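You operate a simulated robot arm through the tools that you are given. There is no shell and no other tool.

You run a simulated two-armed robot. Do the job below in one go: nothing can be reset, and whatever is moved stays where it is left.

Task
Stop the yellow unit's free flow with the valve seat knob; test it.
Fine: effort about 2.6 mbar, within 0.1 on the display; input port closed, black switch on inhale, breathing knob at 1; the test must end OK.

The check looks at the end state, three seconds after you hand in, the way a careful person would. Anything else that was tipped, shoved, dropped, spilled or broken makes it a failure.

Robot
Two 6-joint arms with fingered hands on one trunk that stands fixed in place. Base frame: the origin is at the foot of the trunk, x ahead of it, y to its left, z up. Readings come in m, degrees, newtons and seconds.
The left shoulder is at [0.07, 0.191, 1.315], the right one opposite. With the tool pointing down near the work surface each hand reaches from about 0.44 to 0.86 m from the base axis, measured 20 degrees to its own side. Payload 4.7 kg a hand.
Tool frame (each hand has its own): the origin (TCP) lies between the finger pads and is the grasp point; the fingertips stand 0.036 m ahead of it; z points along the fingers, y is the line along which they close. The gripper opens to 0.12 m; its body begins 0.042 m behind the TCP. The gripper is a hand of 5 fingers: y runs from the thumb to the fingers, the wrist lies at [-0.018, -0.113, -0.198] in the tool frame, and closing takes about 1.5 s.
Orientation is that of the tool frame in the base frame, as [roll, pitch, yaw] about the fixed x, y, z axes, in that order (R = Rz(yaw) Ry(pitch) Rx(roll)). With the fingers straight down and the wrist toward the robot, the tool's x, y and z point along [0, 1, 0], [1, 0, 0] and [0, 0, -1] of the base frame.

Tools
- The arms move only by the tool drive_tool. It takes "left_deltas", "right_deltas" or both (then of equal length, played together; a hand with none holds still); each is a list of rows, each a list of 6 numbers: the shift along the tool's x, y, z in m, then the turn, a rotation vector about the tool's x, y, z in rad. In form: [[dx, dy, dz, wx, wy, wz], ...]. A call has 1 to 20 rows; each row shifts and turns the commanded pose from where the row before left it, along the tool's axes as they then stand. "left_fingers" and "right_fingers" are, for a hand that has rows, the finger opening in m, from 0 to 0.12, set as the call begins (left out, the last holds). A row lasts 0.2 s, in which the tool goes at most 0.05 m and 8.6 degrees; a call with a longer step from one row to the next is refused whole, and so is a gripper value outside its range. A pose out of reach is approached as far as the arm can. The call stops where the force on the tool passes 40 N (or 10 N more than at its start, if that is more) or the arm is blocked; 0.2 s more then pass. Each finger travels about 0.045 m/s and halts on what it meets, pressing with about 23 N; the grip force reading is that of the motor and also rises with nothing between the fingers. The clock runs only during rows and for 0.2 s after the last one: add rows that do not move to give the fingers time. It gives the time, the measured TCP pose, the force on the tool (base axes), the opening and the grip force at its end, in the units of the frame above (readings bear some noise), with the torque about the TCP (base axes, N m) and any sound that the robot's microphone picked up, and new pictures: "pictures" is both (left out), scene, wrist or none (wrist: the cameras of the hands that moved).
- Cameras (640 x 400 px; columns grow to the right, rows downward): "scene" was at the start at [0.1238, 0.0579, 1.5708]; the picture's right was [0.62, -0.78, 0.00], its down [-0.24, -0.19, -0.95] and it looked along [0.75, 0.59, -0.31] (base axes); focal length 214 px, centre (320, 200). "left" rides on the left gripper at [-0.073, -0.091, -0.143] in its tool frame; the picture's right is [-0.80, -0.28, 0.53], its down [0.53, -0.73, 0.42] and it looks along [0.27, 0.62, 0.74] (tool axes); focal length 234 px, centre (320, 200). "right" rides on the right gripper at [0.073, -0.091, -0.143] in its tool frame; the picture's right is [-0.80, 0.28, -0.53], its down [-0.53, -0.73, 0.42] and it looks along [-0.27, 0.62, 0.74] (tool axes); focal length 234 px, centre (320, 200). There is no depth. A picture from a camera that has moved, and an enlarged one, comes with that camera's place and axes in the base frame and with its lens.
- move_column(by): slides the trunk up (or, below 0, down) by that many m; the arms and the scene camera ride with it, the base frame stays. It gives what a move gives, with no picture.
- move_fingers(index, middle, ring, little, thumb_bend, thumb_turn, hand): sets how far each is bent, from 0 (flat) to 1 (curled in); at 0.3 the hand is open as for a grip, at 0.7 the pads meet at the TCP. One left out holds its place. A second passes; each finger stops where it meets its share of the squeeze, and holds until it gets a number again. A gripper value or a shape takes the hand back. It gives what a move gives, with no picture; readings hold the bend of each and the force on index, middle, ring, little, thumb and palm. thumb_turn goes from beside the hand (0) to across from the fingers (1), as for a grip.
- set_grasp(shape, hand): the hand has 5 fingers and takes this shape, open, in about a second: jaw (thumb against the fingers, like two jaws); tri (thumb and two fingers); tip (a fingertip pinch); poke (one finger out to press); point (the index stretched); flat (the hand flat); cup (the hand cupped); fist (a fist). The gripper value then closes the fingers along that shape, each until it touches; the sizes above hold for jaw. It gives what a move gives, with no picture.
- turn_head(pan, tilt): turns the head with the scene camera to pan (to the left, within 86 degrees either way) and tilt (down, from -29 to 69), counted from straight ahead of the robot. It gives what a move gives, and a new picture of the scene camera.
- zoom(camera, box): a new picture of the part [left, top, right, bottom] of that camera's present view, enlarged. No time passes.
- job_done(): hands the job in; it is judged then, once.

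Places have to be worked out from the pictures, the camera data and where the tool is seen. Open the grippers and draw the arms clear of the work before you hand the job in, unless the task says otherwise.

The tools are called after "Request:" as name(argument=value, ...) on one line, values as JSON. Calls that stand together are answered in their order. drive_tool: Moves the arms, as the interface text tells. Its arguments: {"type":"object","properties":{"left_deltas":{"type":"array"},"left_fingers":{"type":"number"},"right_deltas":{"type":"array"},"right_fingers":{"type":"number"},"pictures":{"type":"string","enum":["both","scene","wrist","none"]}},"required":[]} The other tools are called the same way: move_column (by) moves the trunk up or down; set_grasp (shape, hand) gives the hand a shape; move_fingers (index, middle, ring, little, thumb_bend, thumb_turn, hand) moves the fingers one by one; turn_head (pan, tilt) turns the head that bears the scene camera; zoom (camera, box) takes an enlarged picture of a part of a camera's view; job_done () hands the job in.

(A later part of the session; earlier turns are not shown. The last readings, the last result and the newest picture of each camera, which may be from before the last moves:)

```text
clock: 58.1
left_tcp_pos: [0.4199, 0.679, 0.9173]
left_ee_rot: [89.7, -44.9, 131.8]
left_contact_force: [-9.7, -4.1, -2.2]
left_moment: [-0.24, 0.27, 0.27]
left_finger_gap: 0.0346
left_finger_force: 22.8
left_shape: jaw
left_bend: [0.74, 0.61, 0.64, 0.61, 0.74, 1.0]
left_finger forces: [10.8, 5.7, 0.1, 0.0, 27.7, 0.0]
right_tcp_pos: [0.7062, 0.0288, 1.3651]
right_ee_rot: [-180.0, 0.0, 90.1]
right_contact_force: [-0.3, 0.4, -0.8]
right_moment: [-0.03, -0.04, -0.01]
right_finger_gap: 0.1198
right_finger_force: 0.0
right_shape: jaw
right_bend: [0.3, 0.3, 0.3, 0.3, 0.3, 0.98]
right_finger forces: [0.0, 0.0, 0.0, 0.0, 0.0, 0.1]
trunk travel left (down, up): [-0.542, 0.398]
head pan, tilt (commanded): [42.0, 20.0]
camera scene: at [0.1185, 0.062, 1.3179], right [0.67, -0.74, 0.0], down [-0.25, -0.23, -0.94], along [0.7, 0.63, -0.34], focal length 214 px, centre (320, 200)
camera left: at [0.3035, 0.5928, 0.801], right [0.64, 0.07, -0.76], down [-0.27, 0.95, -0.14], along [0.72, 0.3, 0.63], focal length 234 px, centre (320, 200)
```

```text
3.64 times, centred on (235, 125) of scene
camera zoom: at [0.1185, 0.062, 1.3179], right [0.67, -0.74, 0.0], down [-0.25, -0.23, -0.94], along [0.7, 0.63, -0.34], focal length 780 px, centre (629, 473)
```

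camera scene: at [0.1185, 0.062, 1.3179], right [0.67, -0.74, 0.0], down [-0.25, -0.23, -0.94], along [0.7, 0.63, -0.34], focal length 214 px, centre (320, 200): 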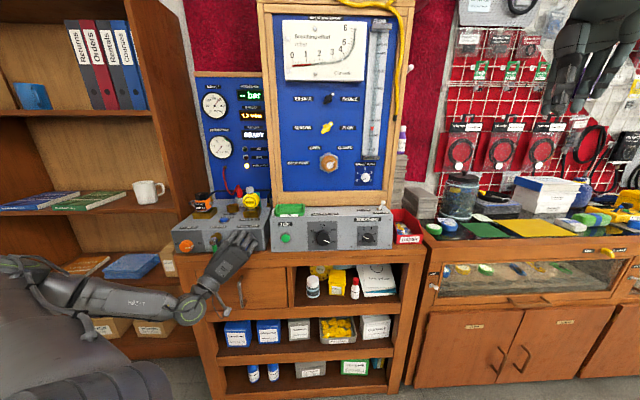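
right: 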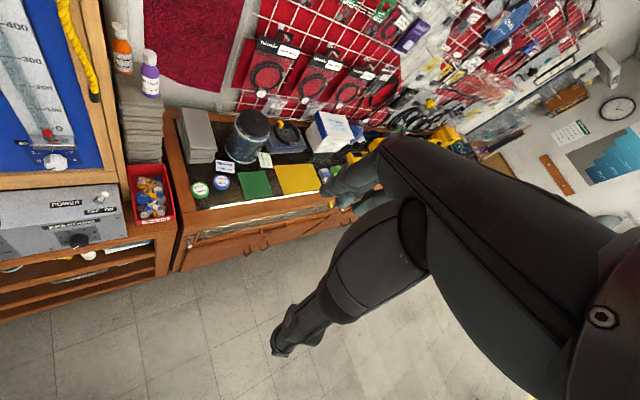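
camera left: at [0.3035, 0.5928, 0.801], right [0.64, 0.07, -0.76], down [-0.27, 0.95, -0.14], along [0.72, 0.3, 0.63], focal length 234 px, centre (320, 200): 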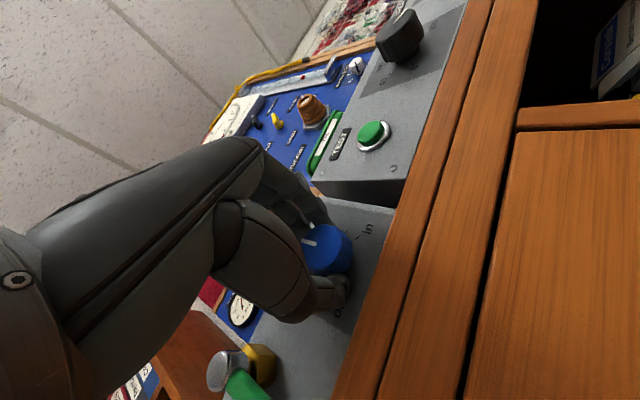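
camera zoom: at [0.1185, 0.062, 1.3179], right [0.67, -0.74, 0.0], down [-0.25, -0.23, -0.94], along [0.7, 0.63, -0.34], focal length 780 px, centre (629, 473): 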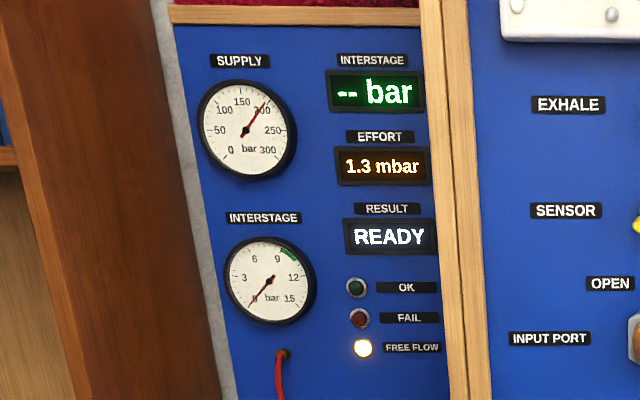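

Grip is good. I turn the knob 10° towards "in" (clockwise) and read the effort display.

Request:
drive_tool(left_deltas=[[0, 0, -0.001, 0, 0, 0.0873], [0, 0, 0, 0, 0, 0.0873], [0, 0, 0, 0, 0, 0], [0, 0, 0, 0, 0, 0]], pictures="wrist")

Request:
zoom(camera="scene", box=[190, 70, 280, 180])

Request:
zoom(camera="left", box=[220, 180, 460, 380])

```text
clock: 59.1
left_tcp_pos: [0.4202, 0.6788, 0.9174]
left_ee_rot: [89.8, -54.9, 131.6]
left_contact_force: [-4.6, 1.1, 2.6]
left_moment: [-0.06, -0.03, 0.18]
left_finger_gap: 0.034
left_finger_force: 22.9
left_shape: jaw
left_bend: [0.73, 0.61, 0.64, 0.61, 0.74, 1.0]
left_finger forces: [11.8, 6.9, 0.1, 0.1, 26.0, 0.1]
right_tcp_pos: [0.7073, 0.0288, 1.3648]
right_ee_rot: [-180.0, 0.1, 90.0]
right_contact_force: [-0.4, 0.2, 0.5]
right_moment: [-0.01, -0.02, 0.01]
right_finger_gap: 0.1199
right_finger_force: 0.2
right_shape: jaw
right_bend: [0.3, 0.3, 0.3, 0.3, 0.3, 0.98]
right_finger forces: [0.0, 0.0, 0.0, 0.0, 0.1, 0.1]
trunk travel left (down, up): [-0.542, 0.398]
head pan, tilt (commanded): [42.0, 20.0]
camera left: at [0.2903, 0.6073, 0.8047], right [0.55, 0.17, -0.82], down [-0.28, 0.96, 0.02], along [0.79, 0.22, 0.58], focal length 234 px, centre (320, 200)
```

left: 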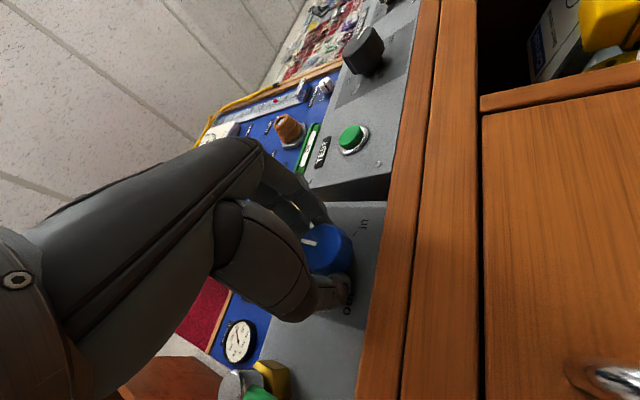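

```text
3.64 times, centred on (235, 125) of scene
camera zoom: at [0.119, 0.0623, 1.3179], right [0.67, -0.74, 0.0], down [-0.25, -0.23, -0.94], along [0.7, 0.63, -0.34], focal length 780 px, centre (629, 473)
```

zoom: 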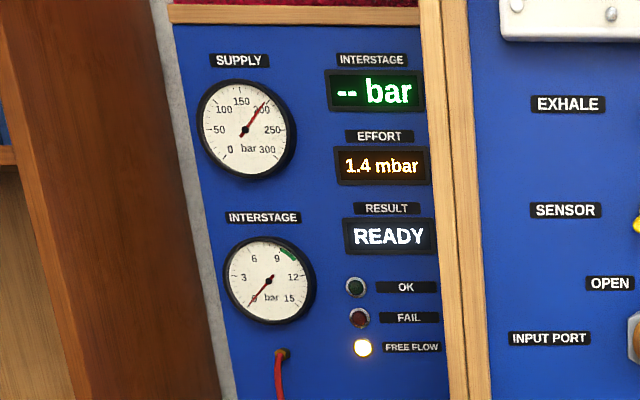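

```text
2.00 times, centred on (340, 280) of left
camera zoom: at [0.2903, 0.6073, 0.8047], right [0.55, 0.17, -0.82], down [-0.28, 0.96, 0.02], along [0.79, 0.22, 0.58], focal length 468 px, centre (280, 40)
```

zoom: 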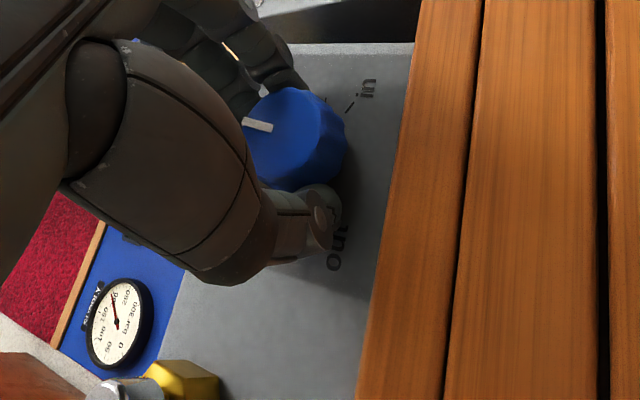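

The knob follows; effort 1.4. I turn a further 15° in and wait a moment for the display.

Request:
drive_tool(left_deltas=[[0, 0, 0, 0, 0, 0.0873], [0, 0, 0, 0, 0, 0.0873], [0, 0, 0, 0, 0, 0.0873], [0, 0, 0, 0, 0, 0], [0, 0, 0, 0, 0, 0], [0, 0, 0, 0, 0, 0], [0, 0, 0, 0, 0, 0], [0, 0, 0, 0, 0, 0]], pictures="none")

Request:
zoom(camera="scene", box=[190, 70, 280, 180])

Request:
zoom(camera="left", box=[220, 180, 460, 380])

```text
clock: 60.9
left_tcp_pos: [0.4318, 0.6672, 0.904]
left_ee_rot: [90.9, -70.1, 130.6]
left_contact_force: [14.8, -1.9, -20.1]
left_moment: [-0.18, -0.15, -0.27]
left_finger_gap: 0.0257
left_finger_force: 23.4
left_shape: jaw
left_bend: [0.75, 0.64, 0.64, 0.61, 0.81, 0.95]
left_finger forces: [0.1, 4.0, 0.1, 0.1, 19.8, 0.0]
left hand out of reach, approached as far as the arm can: row 3
right_tcp_pos: [0.7115, 0.031, 1.362]
right_ee_rot: [-179.9, 0.1, 90.1]
right_contact_force: [-0.5, 0.1, -0.7]
right_moment: [0.05, -0.01, -0.01]
right_finger_gap: 0.12
right_finger_force: 0.1
right_shape: jaw
right_bend: [0.3, 0.3, 0.3, 0.3, 0.3, 0.98]
right_finger forces: [0.0, 0.0, 0.0, 0.0, 0.0, 0.1]
trunk travel left (down, up): [-0.542, 0.398]
head pan, tilt (commanded): [42.0, 20.0]
```

```text
3.64 times, centred on (235, 125) of scene
camera zoom: at [0.124, 0.0636, 1.3172], right [0.67, -0.74, 0.0], down [-0.26, -0.23, -0.94], along [0.7, 0.63, -0.35], focal length 780 px, centre (629, 473)
```

zoom: 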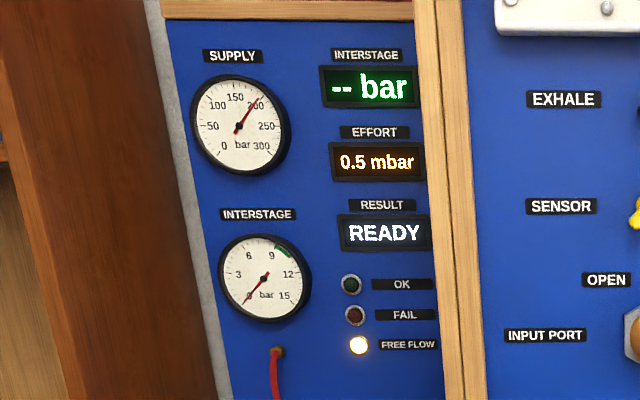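

```text
2.00 times, centred on (340, 280) of left
camera zoom: at [0.2828, 0.6169, 0.8062], right [0.4, 0.34, -0.85], down [-0.26, 0.93, 0.25], along [0.88, 0.12, 0.46], focal length 468 px, centre (280, 40)
```

zoom: 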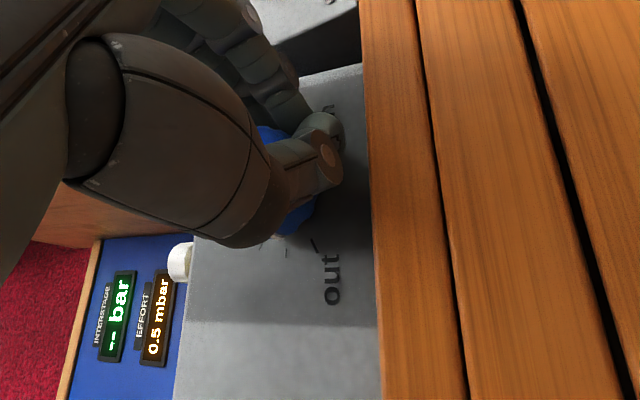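

The arm hit a joint limit at α≈70° and was pulled aside; the fingers slipped and the knob went back (0.5 mbar). I back straight out first before opening.

Request:
drive_tool(left_deltas=[[0, 0, -0.02, 0, 0, 0], [0, 0, -0.025, 0, 0, 0], [0, 0, -0.025, 0, 0, 0]], pictures="both")

Request:
zoom(camera="left", box=[220, 140, 480, 380])

Request:
zoom(camera="scene", box=[160, 180, 290, 280])

```text
clock: 61.7
left_tcp_pos: [0.3775, 0.6182, 0.9045]
left_ee_rot: [89.2, -69.8, 132.3]
left_contact_force: [-0.4, 0.6, -0.5]
left_moment: [0.01, -0.03, -0.04]
left_finger_gap: 0.0255
left_finger_force: 23.3
left_shape: jaw
left_bend: [0.75, 0.73, 0.64, 0.61, 0.83, 1.0]
left_finger forces: [0.0, 0.0, 0.0, 0.0, 0.1, 0.0]
left hand out of reach, approached as far as the arm can: row 2
right_tcp_pos: [0.7071, 0.0289, 1.3647]
right_ee_rot: [-179.9, 0.0, 90.1]
right_contact_force: [-0.3, -0.3, 0.1]
right_moment: [-0.02, -0.06, 0.01]
right_finger_gap: 0.1198
right_finger_force: 0.1
right_shape: jaw
right_bend: [0.3, 0.3, 0.3, 0.3, 0.3, 0.98]
right_finger forces: [0.1, 0.1, 0.0, 0.0, 0.1, 0.1]
trunk travel left (down, up): [-0.542, 0.398]
head pan, tilt (commanded): [42.0, 20.0]
camera scene: at [0.119, 0.0629, 1.3179], right [0.67, -0.74, 0.0], down [-0.25, -0.23, -0.94], along [0.7, 0.63, -0.34], focal length 214 px, centre (320, 200)
camera left: at [0.23, 0.568, 0.8038], right [0.41, 0.34, -0.85], down [-0.26, 0.93, 0.25], along [0.87, 0.12, 0.47], focal length 234 px, centre (320, 200)
```

scene: 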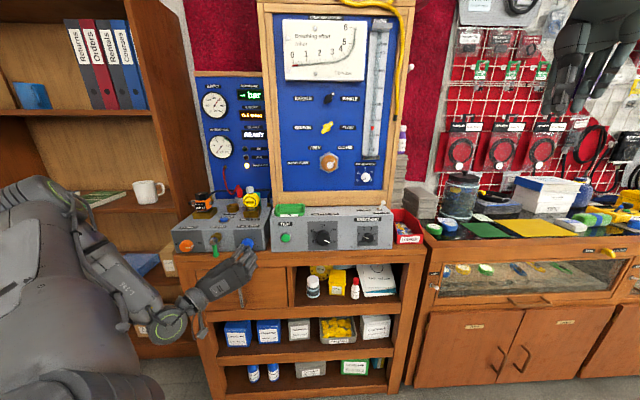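
left: 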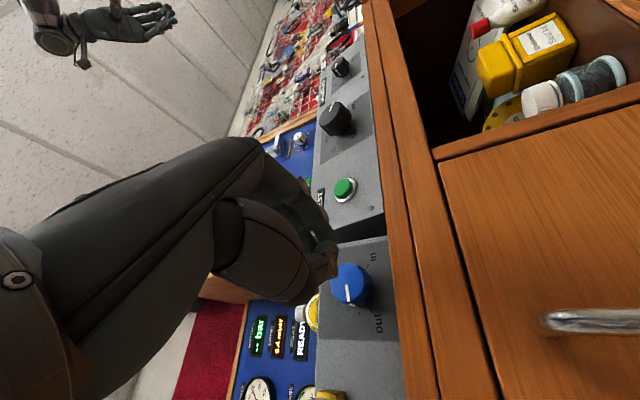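

```text
1.67 times, centred on (350, 260) of left
camera zoom: at [0.23, 0.568, 0.8038], right [0.41, 0.34, -0.85], down [-0.26, 0.93, 0.25], along [0.87, 0.12, 0.47], focal length 390 px, centre (270, 100)
```

zoom: 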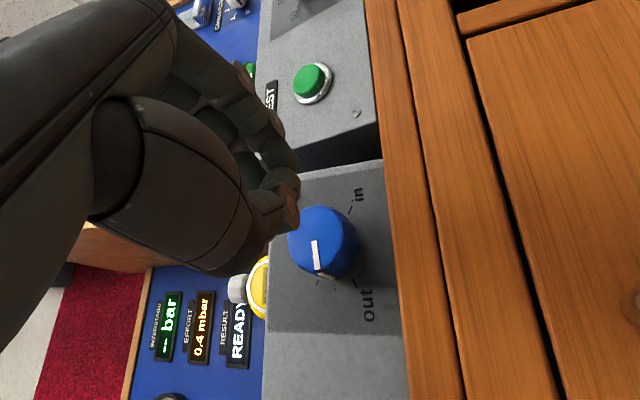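

```text
4.00 times, centred on (225, 230) of scene
camera zoom: at [0.119, 0.0629, 1.3179], right [0.67, -0.74, 0.0], down [-0.25, -0.23, -0.94], along [0.7, 0.63, -0.34], focal length 858 px, centre (700, 80)
```

zoom: 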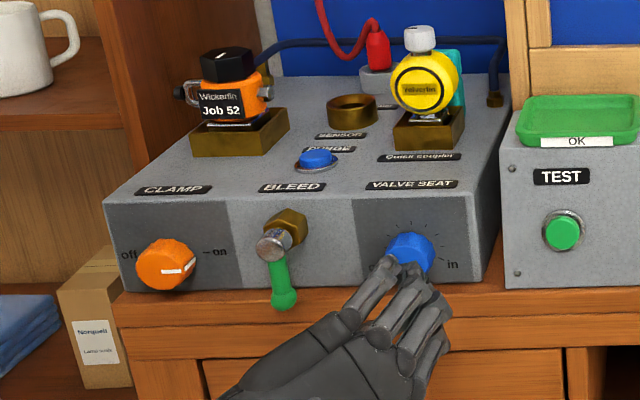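

The knob now points to about −90° (towards "out", 0.4 mbar). To get a better wrist range here I'll try another arm posture: slide right, roll to α=115° as at the other knob, then come back left.

Request:
drive_tool(left_deltas=[[0, 0, 0, 0, 0, -0.1454], [0, 0, 0, 0, 0, -0.1454], [0, 0, 0, 0, 0, -0.1454], [-0.0226, 0.0396, 0, 0, 0, 0], [-0.0226, 0.0396, 0, 0, 0, 0], [-0.0226, 0.0396, 0, 0, 0, 0], [-0.0226, 0.0396, 0, 0, 0, 0], [-0.0226, 0.0396, 0, 0, 0, 0], [0, 0, 0, 0, 0, 0.1358], [0, 0, 0, 0, 0, 0.1358], [0, 0, 0, 0, 0, 0.1358], [0, 0, 0, 0, 0, 0.1358], [0, 0, 0, 0, 0, 0.1358], [0, 0, 0, 0, 0, 0.1358], [0, 0, 0, 0, 0, 0.1358], [0, 0, 0, 0, 0, 0.1358], [0, 0, 0, 0, 0, 0.1358]], left_fingers=0.08, pictures="scene")

```text
clock: 65.3
left_tcp_pos: [0.5532, 0.4758, 0.9496]
left_ee_rot: [-89.7, -64.9, -48.7]
left_contact_force: [0.2, 0.3, 0.7]
left_moment: [-0.02, 0.0, 0.04]
left_finger_gap: 0.0799
left_finger_force: 0.1
left_shape: jaw
left_bend: [0.27, 0.39, 0.36, 0.36, 0.62, 1.0]
left_finger forces: [0.0, 0.0, 0.1, 0.0, 0.0, 0.0]
left hand out of reach, approached as far as the arm can: row 11, 12, 13, 14, 15, 16
right_tcp_pos: [0.7081, 0.0298, 1.363]
right_ee_rot: [-179.9, 0.0, 90.2]
right_contact_force: [0.1, -0.1, 0.1]
right_moment: [0.01, -0.02, -0.01]
right_finger_gap: 0.1198
right_finger_force: 0.0
right_shape: jaw
right_bend: [0.3, 0.3, 0.3, 0.3, 0.3, 0.98]
right_finger forces: [0.1, 0.0, 0.0, 0.0, 0.0, 0.0]
trunk travel left (down, up): [-0.542, 0.398]
head pan, tilt (commanded): [42.0, 20.0]
camera scene: at [0.1203, 0.0621, 1.3177], right [0.67, -0.74, 0.0], down [-0.25, -0.23, -0.94], along [0.7, 0.63, -0.34], focal length 214 px, centre (320, 200)
```

scene: 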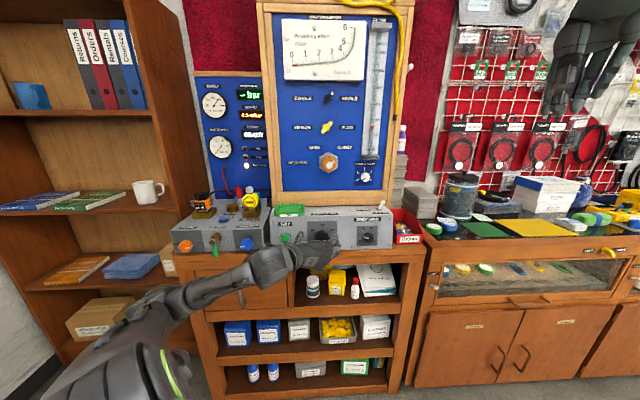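

Now at α=115° with r≈0.017. I slide back left to in front of the blue knob in this posture and see whether it stays reachable.

Request:
drive_tool(left_deltas=[[-0.0169, -0.0363, -0.003, 0, 0, 0], [-0.0169, -0.0363, -0.005, 0, 0, 0], [-0.0169, -0.0363, -0.005, 0, 0, 0], [-0.0169, -0.0363, -0.005, 0, 0, 0], [-0.0169, -0.0363, -0.005, 0, 0, 0], [-0.0169, -0.0363, -0.005, 0, 0, 0]], pictures="both")

```text
clock: 66.7
left_tcp_pos: [0.4966, 0.5326, 0.948]
left_ee_rot: [-90.0, -65.0, -48.5]
left_contact_force: [-0.3, -0.1, 0.0]
left_moment: [0.01, 0.05, 0.02]
left_finger_gap: 0.0798
left_finger_force: 0.1
left_shape: jaw
left_bend: [0.27, 0.39, 0.36, 0.35, 0.62, 1.0]
left_finger forces: [0.0, 0.0, 0.1, 0.0, 0.1, 0.1]
left hand out of reach, approached as far as the arm can: row 1, 3, 4, 5, 6
right_tcp_pos: [0.7085, 0.0283, 1.3648]
right_ee_rot: [-179.9, 0.0, 90.1]
right_contact_force: [-0.3, 0.0, -0.2]
right_moment: [0.02, 0.05, 0.0]
right_finger_gap: 0.1197
right_finger_force: 0.1
right_shape: jaw
right_bend: [0.3, 0.3, 0.3, 0.3, 0.3, 0.98]
right_finger forces: [0.0, 0.0, 0.1, 0.1, 0.0, 0.0]
trunk travel left (down, up): [-0.542, 0.398]
head pan, tilt (commanded): [42.0, 20.0]
camera scene: at [0.1202, 0.0617, 1.3178], right [0.67, -0.74, 0.0], down [-0.25, -0.23, -0.94], along [0.7, 0.63, -0.34], focal length 214 px, centre (320, 200)
camera left: at [0.3137, 0.5224, 0.9222], right [0.0, 0.79, -0.61], down [0.03, 0.61, 0.79], along [1.0, -0.02, -0.02], focal length 234 px, centre (320, 200)
```

scene: 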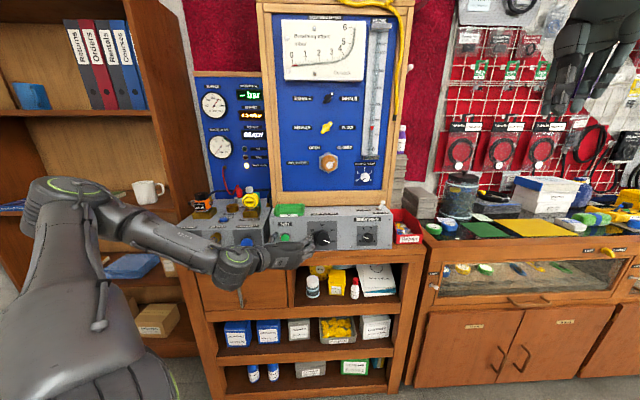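
left: 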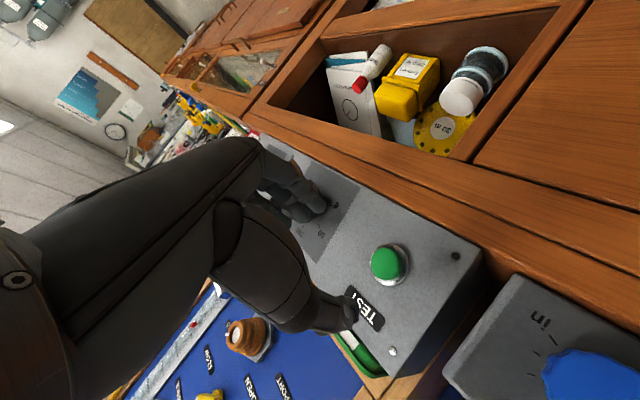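

That posture gets stuck at r≈−0.06 with α=115°. I'll test the other direction: return to α≈20° in front of the blue knob and roll to negative α (fingers to the left, thumb right).

Request:
drive_tool(left_deltas=[[0, 0, 0, 0, 0, -0.1382], [0, 0, 0, 0, 0, -0.1382], [0, 0, 0, 0, 0, -0.1382], [0, 0, 0, 0, 0, -0.1382], [0, 0, 0, 0, 0, -0.1382], [0, 0, 0, 0, 0, -0.1382], [0, 0, 0, 0, 0, -0.1382], [0, 0, 0, 0, 0, -0.1382], [0, 0, 0, 0, 0, -0.1382], [0, 0, 0, 0, 0, -0.1382], [0, 0, 0, 0, 0, -0.1382], [0, 0, 0, 0, 0, -0.1382], [0.0369, -0.0134, -0.0075, 0, 0, 0], [0.0369, -0.0134, -0.0075, 0, 0, 0], [0.0369, -0.0134, -0.0075, 0, 0, 0], [0.0369, -0.0134, -0.0075, 0, 0, 0]], pictures="none")

Request:
drive_tool(left_deltas=[[0, 0, 0, 0, 0, -0.14], [0, 0, 0, 0, 0, -0.14], [0, 0, 0, 0, 0, -0.14], [0, 0, 0, 0, 0, -0.14], [0, 0, 0, 0, 0, -0.14], [0, 0, 0, 0, 0, -0.14], [0, 0, 0, 0, 0, -0.14], [0, 0, 0, 0, 0, -0.14], [0, 0, 0, 0, 0, -0.14], [0, 0, 0, 0, 0, -0.14]], pictures="both")

```text
clock: 70.1
left_tcp_pos: [0.3698, 0.6321, 0.9424]
left_ee_rot: [89.8, -19.8, 131.6]
left_contact_force: [0.0, 0.2, -0.4]
left_moment: [0.0, -0.01, -0.01]
left_finger_gap: 0.0797
left_finger_force: 0.0
left_shape: jaw
left_bend: [0.27, 0.39, 0.36, 0.35, 0.62, 1.0]
left_finger forces: [0.1, 0.0, 0.0, 0.0, 0.0, 0.0]
right_tcp_pos: [0.7065, 0.0292, 1.3641]
right_ee_rot: [-180.0, 0.0, 90.0]
right_contact_force: [-0.8, -0.1, 0.2]
right_moment: [0.05, -0.03, 0.0]
right_finger_gap: 0.12
right_finger_force: 0.0
right_shape: jaw
right_bend: [0.3, 0.3, 0.3, 0.3, 0.3, 0.98]
right_finger forces: [0.0, 0.1, 0.1, 0.0, 0.0, 0.0]
trunk travel left (down, up): [-0.542, 0.398]
head pan, tilt (commanded): [42.0, 20.0]
```

```text
clock: 72.3
left_tcp_pos: [0.3688, 0.6335, 0.9446]
left_ee_rot: [89.8, 60.5, 131.2]
left_contact_force: [-0.8, 0.0, 0.8]
left_moment: [-0.04, -0.02, -0.01]
left_finger_gap: 0.0799
left_finger_force: 0.0
left_shape: jaw
left_bend: [0.27, 0.39, 0.36, 0.35, 0.62, 1.0]
left_finger forces: [0.0, 0.0, 0.1, 0.0, 0.0, 0.0]
right_tcp_pos: [0.7086, 0.0303, 1.363]
right_ee_rot: [-180.0, 0.1, 90.1]
right_contact_force: [0.5, 0.2, -0.1]
right_moment: [0.0, 0.01, 0.01]
right_finger_gap: 0.1197
right_finger_force: 0.1
right_shape: jaw
right_bend: [0.3, 0.3, 0.3, 0.3, 0.3, 0.98]
right_finger forces: [0.0, 0.0, 0.1, 0.1, 0.1, 0.0]
trunk travel left (down, up): [-0.542, 0.398]
head pan, tilt (commanded): [42.0, 20.0]
camera scene: at [0.1201, 0.0622, 1.3178], right [0.67, -0.74, 0.0], down [-0.25, -0.23, -0.94], along [0.7, 0.63, -0.34], focal length 214 px, centre (320, 200)
camera left: at [0.3381, 0.4495, 0.9628], right [0.82, -0.13, 0.56], down [0.57, 0.0, -0.82], along [0.11, 0.99, 0.08], focal length 234 px, centre (320, 200)
```

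scene: 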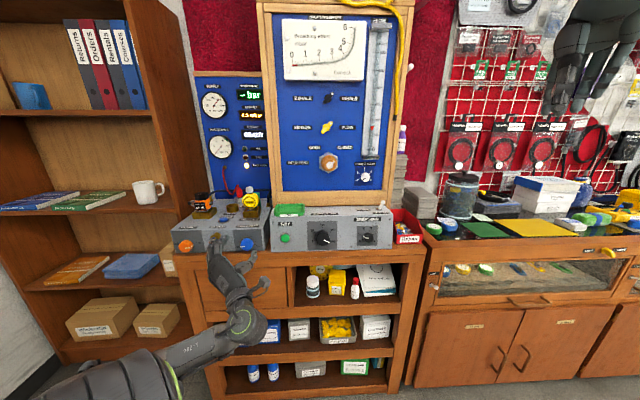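
left: 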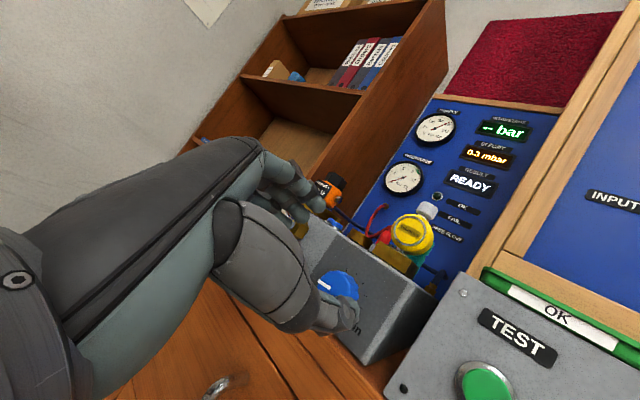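

Negative α is freely reachable (α=−60° now). Closed on the knob the thumb clears the table, so I can grip at α≈−75° and turn up to +55°, a 130° stroke. I roll to −75°, drop to knob height and go part-way in.

Request:
drive_tool(left_deltas=[[0, 0, 0, 0, 0, -0.127], [0, 0, 0, 0, 0, -0.127], [0.0125, -0.005, 0, 0, 0, 0], [0.0125, -0.005, 0, 0, 0, 0], [0, 0, 0.015, 0, 0, 0], [0, 0, 0.015, 0, 0, 0]], left_fingers=0.075, pictures="both")

Request:
zoom(camera="left", box=[220, 140, 480, 380])

Request:
zoom(camera="scene", box=[160, 180, 290, 280])

```text
clock: 73.7
left_tcp_pos: [0.3922, 0.648, 0.9193]
left_ee_rot: [89.9, 74.8, 131.4]
left_contact_force: [0.6, -0.1, 0.5]
left_moment: [0.02, -0.04, 0.01]
left_finger_gap: 0.0753
left_finger_force: 0.1
left_shape: jaw
left_bend: [0.28, 0.4, 0.37, 0.42, 0.64, 1.0]
left_finger forces: [0.0, 0.0, 0.1, 0.1, 0.0, 0.1]
right_tcp_pos: [0.7091, 0.0279, 1.3632]
right_ee_rot: [-179.9, -0.1, 90.1]
right_contact_force: [0.1, -1.0, 0.2]
right_moment: [0.02, 0.01, 0.01]
right_finger_gap: 0.12
right_finger_force: 0.0
right_shape: jaw
right_bend: [0.3, 0.3, 0.3, 0.3, 0.3, 0.98]
right_finger forces: [0.1, 0.0, 0.1, 0.0, 0.0, 0.0]
trunk travel left (down, up): [-0.542, 0.398]
head pan, tilt (commanded): [42.0, 20.0]
camera scene: at [0.1201, 0.0624, 1.3177], right [0.67, -0.74, 0.0], down [-0.25, -0.23, -0.94], along [0.7, 0.63, -0.34], focal length 214 px, centre (320, 200)
camera left: at [0.3556, 0.4718, 0.9647], right [0.71, -0.01, 0.7], down [0.69, -0.14, -0.7], along [0.11, 0.99, -0.09], focal length 234 px, centre (320, 200)
```

scene: 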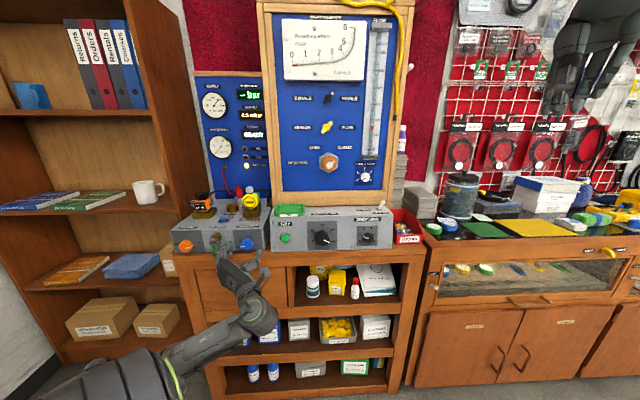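
left: 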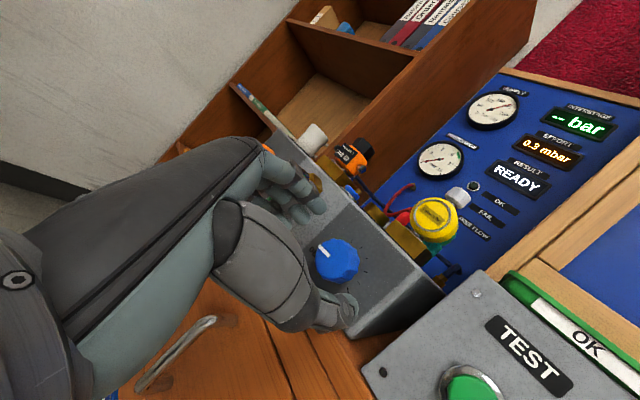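

```text
1.67 times, centred on (350, 260) of left
camera zoom: at [0.3556, 0.4718, 0.9647], right [0.71, -0.01, 0.7], down [0.69, -0.14, -0.7], along [0.11, 0.99, -0.09], focal length 390 px, centre (270, 100)
```

zoom: 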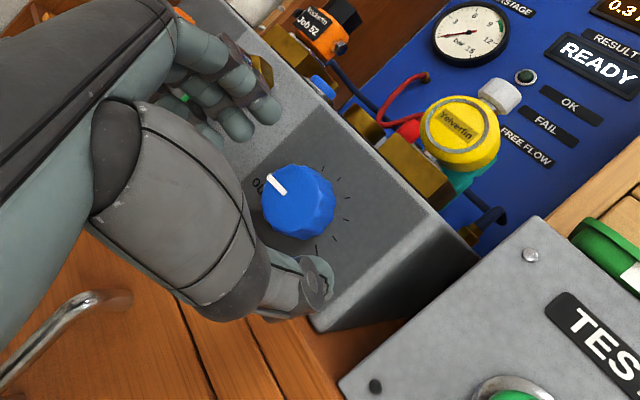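

```text
4.00 times, centred on (225, 230) of scene
camera zoom: at [0.1201, 0.0624, 1.3177], right [0.67, -0.74, 0.0], down [-0.25, -0.23, -0.94], along [0.7, 0.63, -0.34], focal length 858 px, centre (700, 80)
```

zoom: 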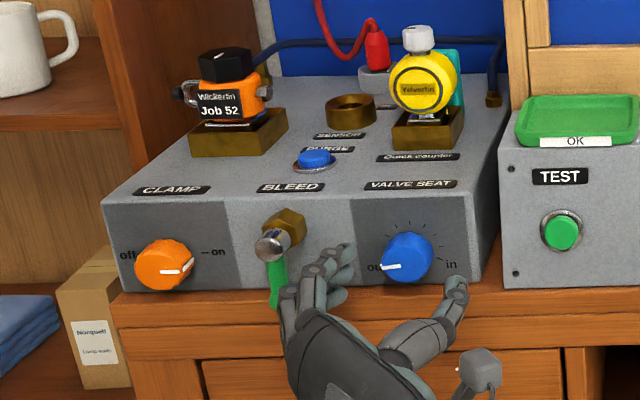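

Alignment here suggests the knob centre is ~6 mm lower and 4 mm left of my axis. I correct that, and advance 4 cm; fingers stay about 2 cm from the bleed lever.

Request:
drive_tool(left_deltas=[[0.006, 0.0015, 0, 0, 0, 0], [0, 0, 0.02, 0, 0, 0], [0, 0, 0.02, 0, 0, 0]], pictures="wrist")

Request:
zoom(camera="left", box=[220, 140, 480, 380])

Request:
zoom(camera="scene", box=[160, 180, 290, 280])

```text
clock: 74.5
left_tcp_pos: [0.4198, 0.6771, 0.9133]
left_ee_rot: [89.7, 74.9, 131.2]
left_contact_force: [-0.8, -1.1, -0.8]
left_moment: [-0.01, -0.04, 0.09]
left_finger_gap: 0.075
left_finger_force: 0.1
left_shape: jaw
left_bend: [0.28, 0.4, 0.37, 0.42, 0.64, 1.0]
left_finger forces: [0.0, 2.1, 0.1, 0.0, 0.0, 0.0]
right_tcp_pos: [0.7071, 0.0281, 1.3635]
right_ee_rot: [180.0, 0.0, 90.2]
right_contact_force: [0.0, -0.3, 0.4]
right_moment: [0.0, -0.01, 0.02]
right_finger_gap: 0.1198
right_finger_force: 0.0
right_shape: jaw
right_bend: [0.3, 0.3, 0.3, 0.3, 0.3, 0.98]
right_finger forces: [0.0, 0.1, 0.1, 0.0, 0.0, 0.0]
trunk travel left (down, up): [-0.542, 0.398]
head pan, tilt (commanded): [42.0, 20.0]
camera left: at [0.3827, 0.5008, 0.9607], right [0.71, -0.01, 0.7], down [0.7, -0.14, -0.7], along [0.11, 0.99, -0.09], focal length 234 px, centre (320, 200)
```

left: 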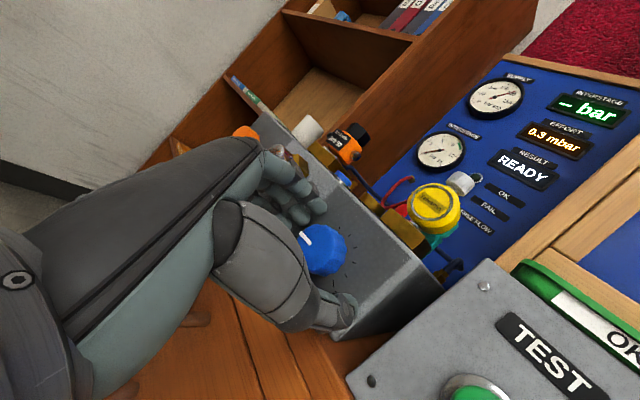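

```text
1.67 times, centred on (350, 260) of left
camera zoom: at [0.3827, 0.5008, 0.9607], right [0.71, -0.01, 0.7], down [0.7, -0.14, -0.7], along [0.11, 0.99, -0.09], focal length 390 px, centre (270, 100)
```

zoom: 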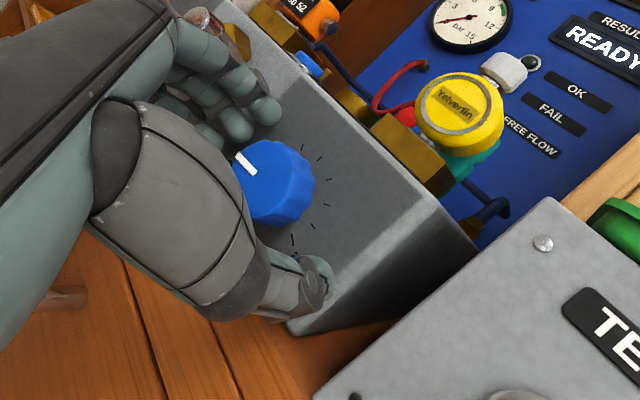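

```text
4.00 times, centred on (225, 230) of scene
camera zoom: at [0.1193, 0.0617, 1.3178], right [0.67, -0.74, 0.0], down [-0.25, -0.23, -0.94], along [0.7, 0.63, -0.34], focal length 858 px, centre (700, 80)
```

zoom: 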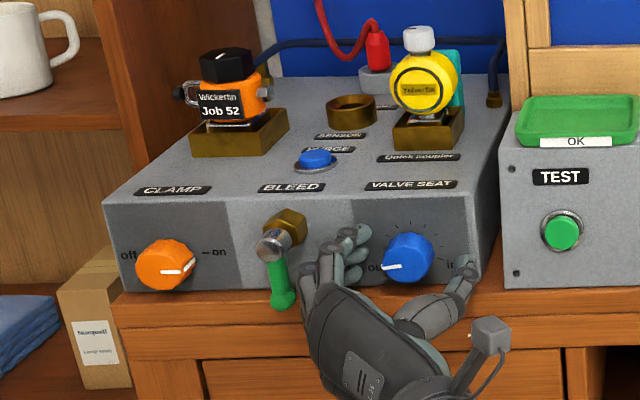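

Well aligned, middle finger barely touching the face. I ease back 2 mm and close on the knob.

Request:
drive_tool(left_deltas=[[0, 0, -0.002, 0, 0, 0], [0, 0, 0, 0, 0, 0], [0, 0, 0, 0, 0, 0], [0, 0, 0, 0, 0, 0], [0, 0, 0, 0, 0, 0], [0, 0, 0, 0, 0, 0], [0, 0, 0, 0, 0, 0]], left_fingers=0.02, pictures="wrist")

Request:
zoom(camera="left", box=[220, 140, 480, 380])

```text
clock: 76.1
left_tcp_pos: [0.4211, 0.6758, 0.9126]
left_ee_rot: [89.4, 74.9, 130.8]
left_contact_force: [2.8, -1.2, -0.7]
left_moment: [0.04, 0.02, 0.0]
left_finger_gap: 0.0347
left_finger_force: 23.4
left_shape: jaw
left_bend: [0.74, 0.53, 0.57, 0.53, 0.74, 1.0]
left_finger forces: [11.3, 5.8, 0.0, 0.0, 20.2, 0.1]
right_tcp_pos: [0.7084, 0.0282, 1.3639]
right_ee_rot: [-179.9, 0.0, 90.0]
right_contact_force: [0.3, 0.1, -0.2]
right_moment: [0.02, -0.01, 0.02]
right_finger_gap: 0.1198
right_finger_force: 0.1
right_shape: jaw
right_bend: [0.3, 0.3, 0.3, 0.3, 0.3, 0.98]
right_finger forces: [0.0, 0.0, 0.0, 0.0, 0.1, 0.0]
trunk travel left (down, up): [-0.542, 0.398]
head pan, tilt (commanded): [42.0, 20.0]
camera left: at [0.3827, 0.4995, 0.96], right [0.71, -0.01, 0.7], down [0.69, -0.14, -0.7], along [0.11, 0.99, -0.09], focal length 234 px, centre (320, 200)
```

left: 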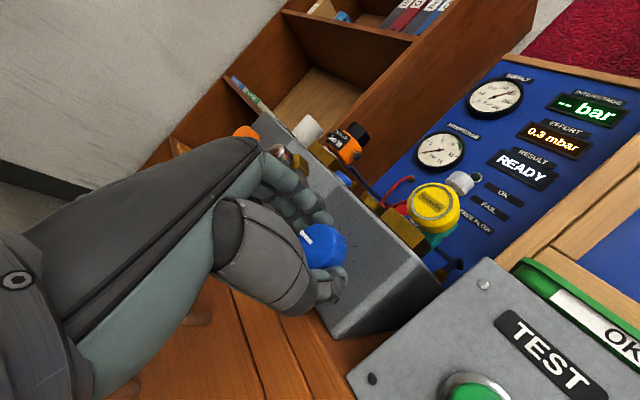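

```text
1.67 times, centred on (350, 260) of left
camera zoom: at [0.3827, 0.4995, 0.96], right [0.71, -0.01, 0.7], down [0.69, -0.14, -0.7], along [0.11, 0.99, -0.09], focal length 390 px, centre (270, 100)
```

zoom: 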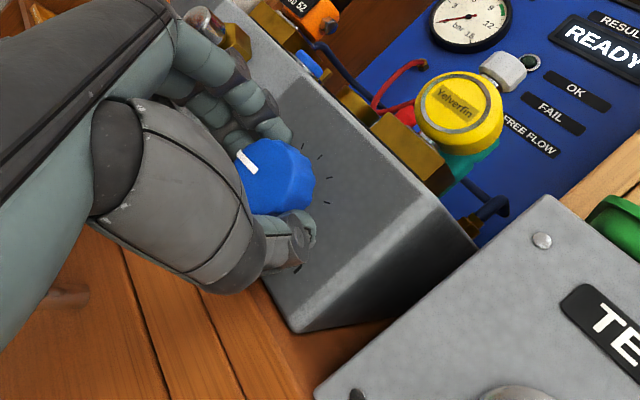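

Clean grip. I turn 40° clockwise (towards "in") and check pointer and display.

Request:
drive_tool(left_deltas=[[0, 0, 0, 0, 0, 0.1164], [0, 0, 0, 0, 0, 0.1164], [0, 0, 0, 0, 0, 0.1164], [0, 0, 0, 0, 0, 0.1164], [0, 0, 0, 0, 0, 0.1164], [0, 0, 0, 0, 0, 0.1164]], pictures="both")

Request:
zoom(camera="left", box=[220, 140, 480, 380])

Request:
zoom(camera="scene", box=[190, 70, 280, 180])

Request:
zoom(camera="scene", box=[160, 180, 290, 280])

```text
clock: 77.5
left_tcp_pos: [0.42, 0.6768, 0.9118]
left_ee_rot: [90.0, 34.6, 131.5]
left_contact_force: [-5.2, -7.5, -7.0]
left_moment: [-0.28, 0.22, -0.16]
left_finger_gap: 0.0347
left_finger_force: 22.9
left_shape: jaw
left_bend: [0.74, 0.54, 0.57, 0.53, 0.74, 1.0]
left_finger forces: [10.7, 6.7, 0.1, 0.1, 23.8, 0.1]
right_tcp_pos: [0.7074, 0.0291, 1.3641]
right_ee_rot: [-180.0, 0.0, 90.0]
right_contact_force: [1.1, -0.4, 0.2]
right_moment: [0.01, 0.0, -0.01]
right_finger_gap: 0.1198
right_finger_force: 0.0
right_shape: jaw
right_bend: [0.3, 0.3, 0.3, 0.3, 0.3, 0.98]
right_finger forces: [0.1, 0.0, 0.1, 0.1, 0.1, 0.0]
trunk travel left (down, up): [-0.542, 0.398]
head pan, tilt (commanded): [42.0, 20.0]
camera scene: at [0.1197, 0.0622, 1.3177], right [0.67, -0.74, 0.0], down [-0.25, -0.23, -0.94], along [0.7, 0.63, -0.34], focal length 214 px, centre (320, 200)
camera left: at [0.3866, 0.4964, 0.8786], right [0.94, -0.27, 0.23], down [0.3, 0.3, -0.9], along [0.17, 0.92, 0.36], focal length 234 px, centre (320, 200)
```

scene: 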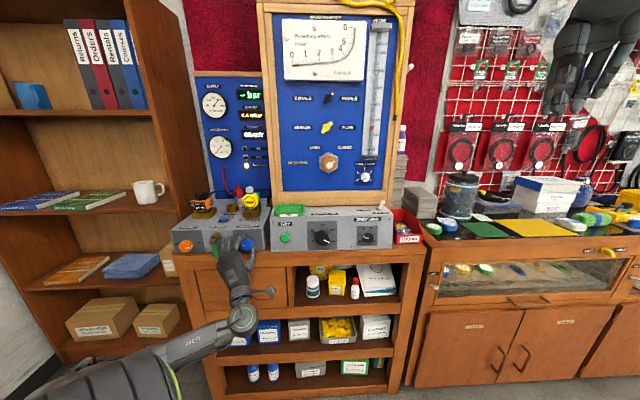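
left: 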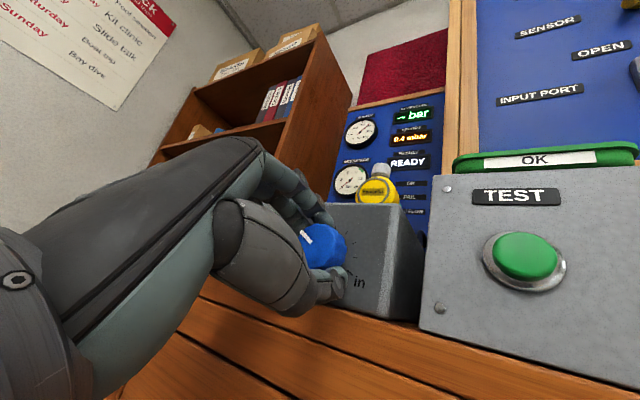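

```text
1.67 times, centred on (350, 260) of left
camera zoom: at [0.3866, 0.4964, 0.8786], right [0.94, -0.27, 0.23], down [0.3, 0.3, -0.9], along [0.17, 0.92, 0.36], focal length 390 px, centre (270, 100)
```

zoom: 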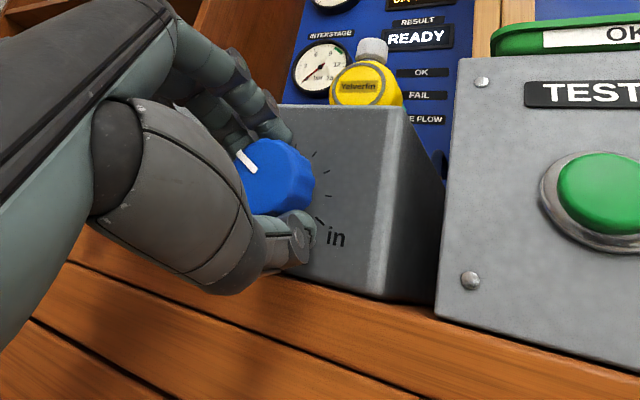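

```text
3.64 times, centred on (235, 125) of scene
camera zoom: at [0.1197, 0.0622, 1.3177], right [0.67, -0.74, 0.0], down [-0.25, -0.23, -0.94], along [0.7, 0.63, -0.34], focal length 780 px, centre (629, 473)
```

zoom: 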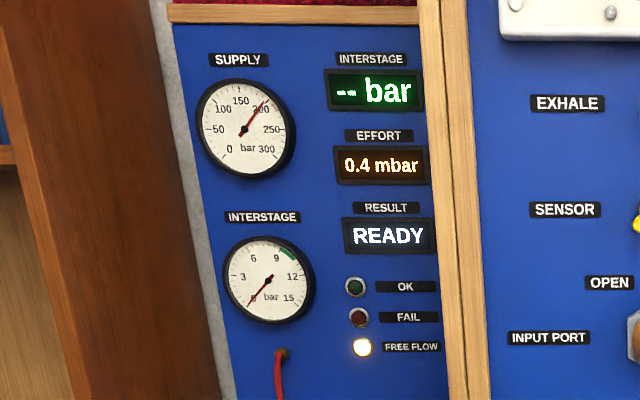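

```text
4.00 times, centred on (225, 230) of scene
camera zoom: at [0.1197, 0.0622, 1.3177], right [0.67, -0.74, 0.0], down [-0.25, -0.23, -0.94], along [0.7, 0.63, -0.34], focal length 858 px, centre (700, 80)
```

zoom: 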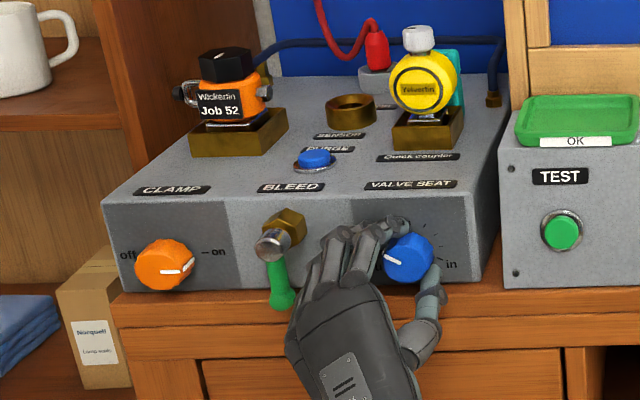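

The pointer follows (about −65° now). I turn another 40° and wait a little for the display.

Request:
drive_tool(left_deltas=[[0, 0, 0, 0, 0, 0.1164], [0, 0, 0, 0, 0, 0.1164], [0, 0, 0, 0, 0, 0.1164], [0, 0, 0, 0, 0, 0.1164], [0, 0, 0, 0, 0, 0.1164], [0, 0, 0, 0, 0, 0.1164], [0, 0, 0, 0, 0, 0], [0, 0, 0, 0, 0, 0], [0, 0, 0, 0, 0, 0], [0, 0, 0, 0, 0, 0], [0, 0, 0, 0, 0, 0]], pictures="wrist")

Request:
zoom(camera="left", box=[220, 140, 480, 380])

Request:
zoom(camera="scene", box=[190, 70, 280, 180])

Request:
zoom(camera="scene", box=[160, 180, 290, 280])

```text
clock: 79.9
left_tcp_pos: [0.4195, 0.6767, 0.9115]
left_ee_rot: [90.0, -5.2, 131.5]
left_contact_force: [-11.7, -9.5, -15.7]
left_moment: [-0.67, 0.6, 0.1]
left_finger_gap: 0.0357
left_finger_force: 23.3
left_shape: jaw
left_bend: [0.74, 0.55, 0.57, 0.53, 0.74, 1.0]
left_finger forces: [8.8, 4.3, 0.1, 0.1, 28.2, 0.1]
right_tcp_pos: [0.7075, 0.0309, 1.3629]
right_ee_rot: [-179.9, 0.0, 90.2]
right_contact_force: [0.3, 0.2, 0.1]
right_moment: [0.02, 0.04, -0.01]
right_finger_gap: 0.1197
right_finger_force: 0.0
right_shape: jaw
right_bend: [0.3, 0.3, 0.3, 0.3, 0.3, 0.98]
right_finger forces: [0.0, 0.0, 0.0, 0.1, 0.0, 0.0]
trunk travel left (down, up): [-0.542, 0.398]
head pan, tilt (commanded): [42.0, 20.0]
camera left: at [0.3546, 0.5331, 0.8153], right [0.91, -0.23, -0.35], down [-0.08, 0.73, -0.68], along [0.41, 0.65, 0.64], focal length 234 px, centre (320, 200)
```

left: 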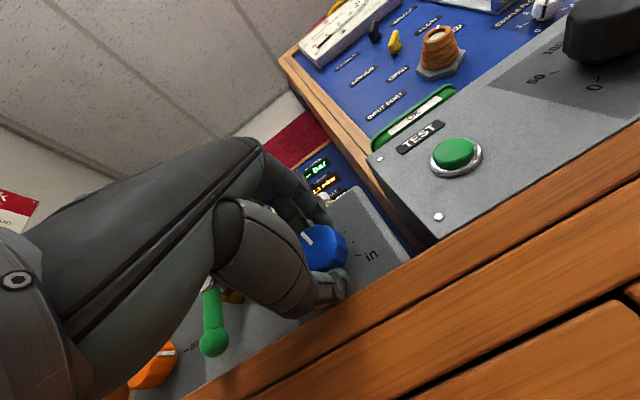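

```text
1.67 times, centred on (350, 260) of left
camera zoom: at [0.3546, 0.5331, 0.8153], right [0.91, -0.23, -0.35], down [-0.08, 0.73, -0.68], along [0.41, 0.65, 0.64], focal length 390 px, centre (270, 100)
```

zoom: 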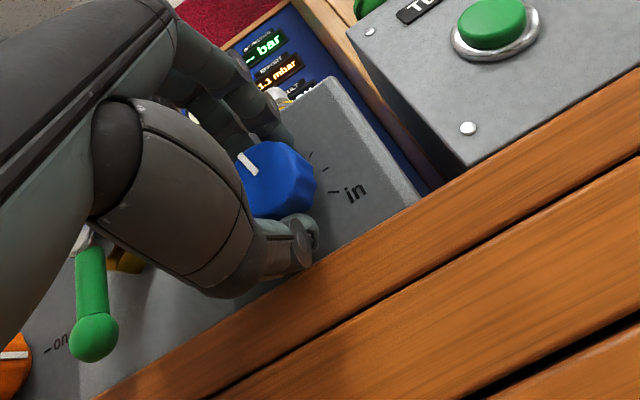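

```text
3.64 times, centred on (235, 125) of scene
camera zoom: at [0.1195, 0.0631, 1.3177], right [0.67, -0.74, 0.0], down [-0.25, -0.23, -0.94], along [0.7, 0.63, -0.34], focal length 780 px, centre (629, 473)
```

zoom: 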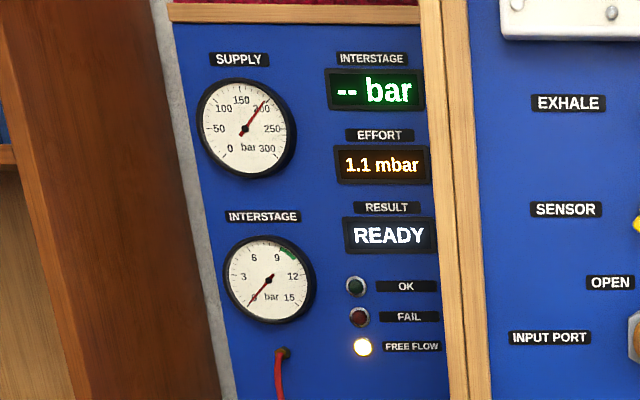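

```text
4.00 times, centred on (225, 230) of scene
camera zoom: at [0.1195, 0.0631, 1.3177], right [0.67, -0.74, 0.0], down [-0.25, -0.23, -0.94], along [0.7, 0.63, -0.34], focal length 858 px, centre (700, 80)
```

zoom: 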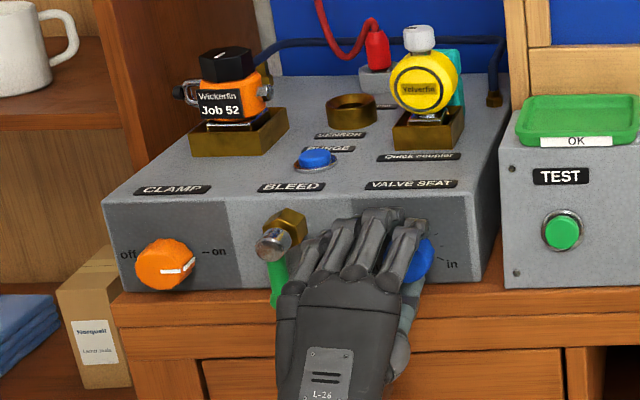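

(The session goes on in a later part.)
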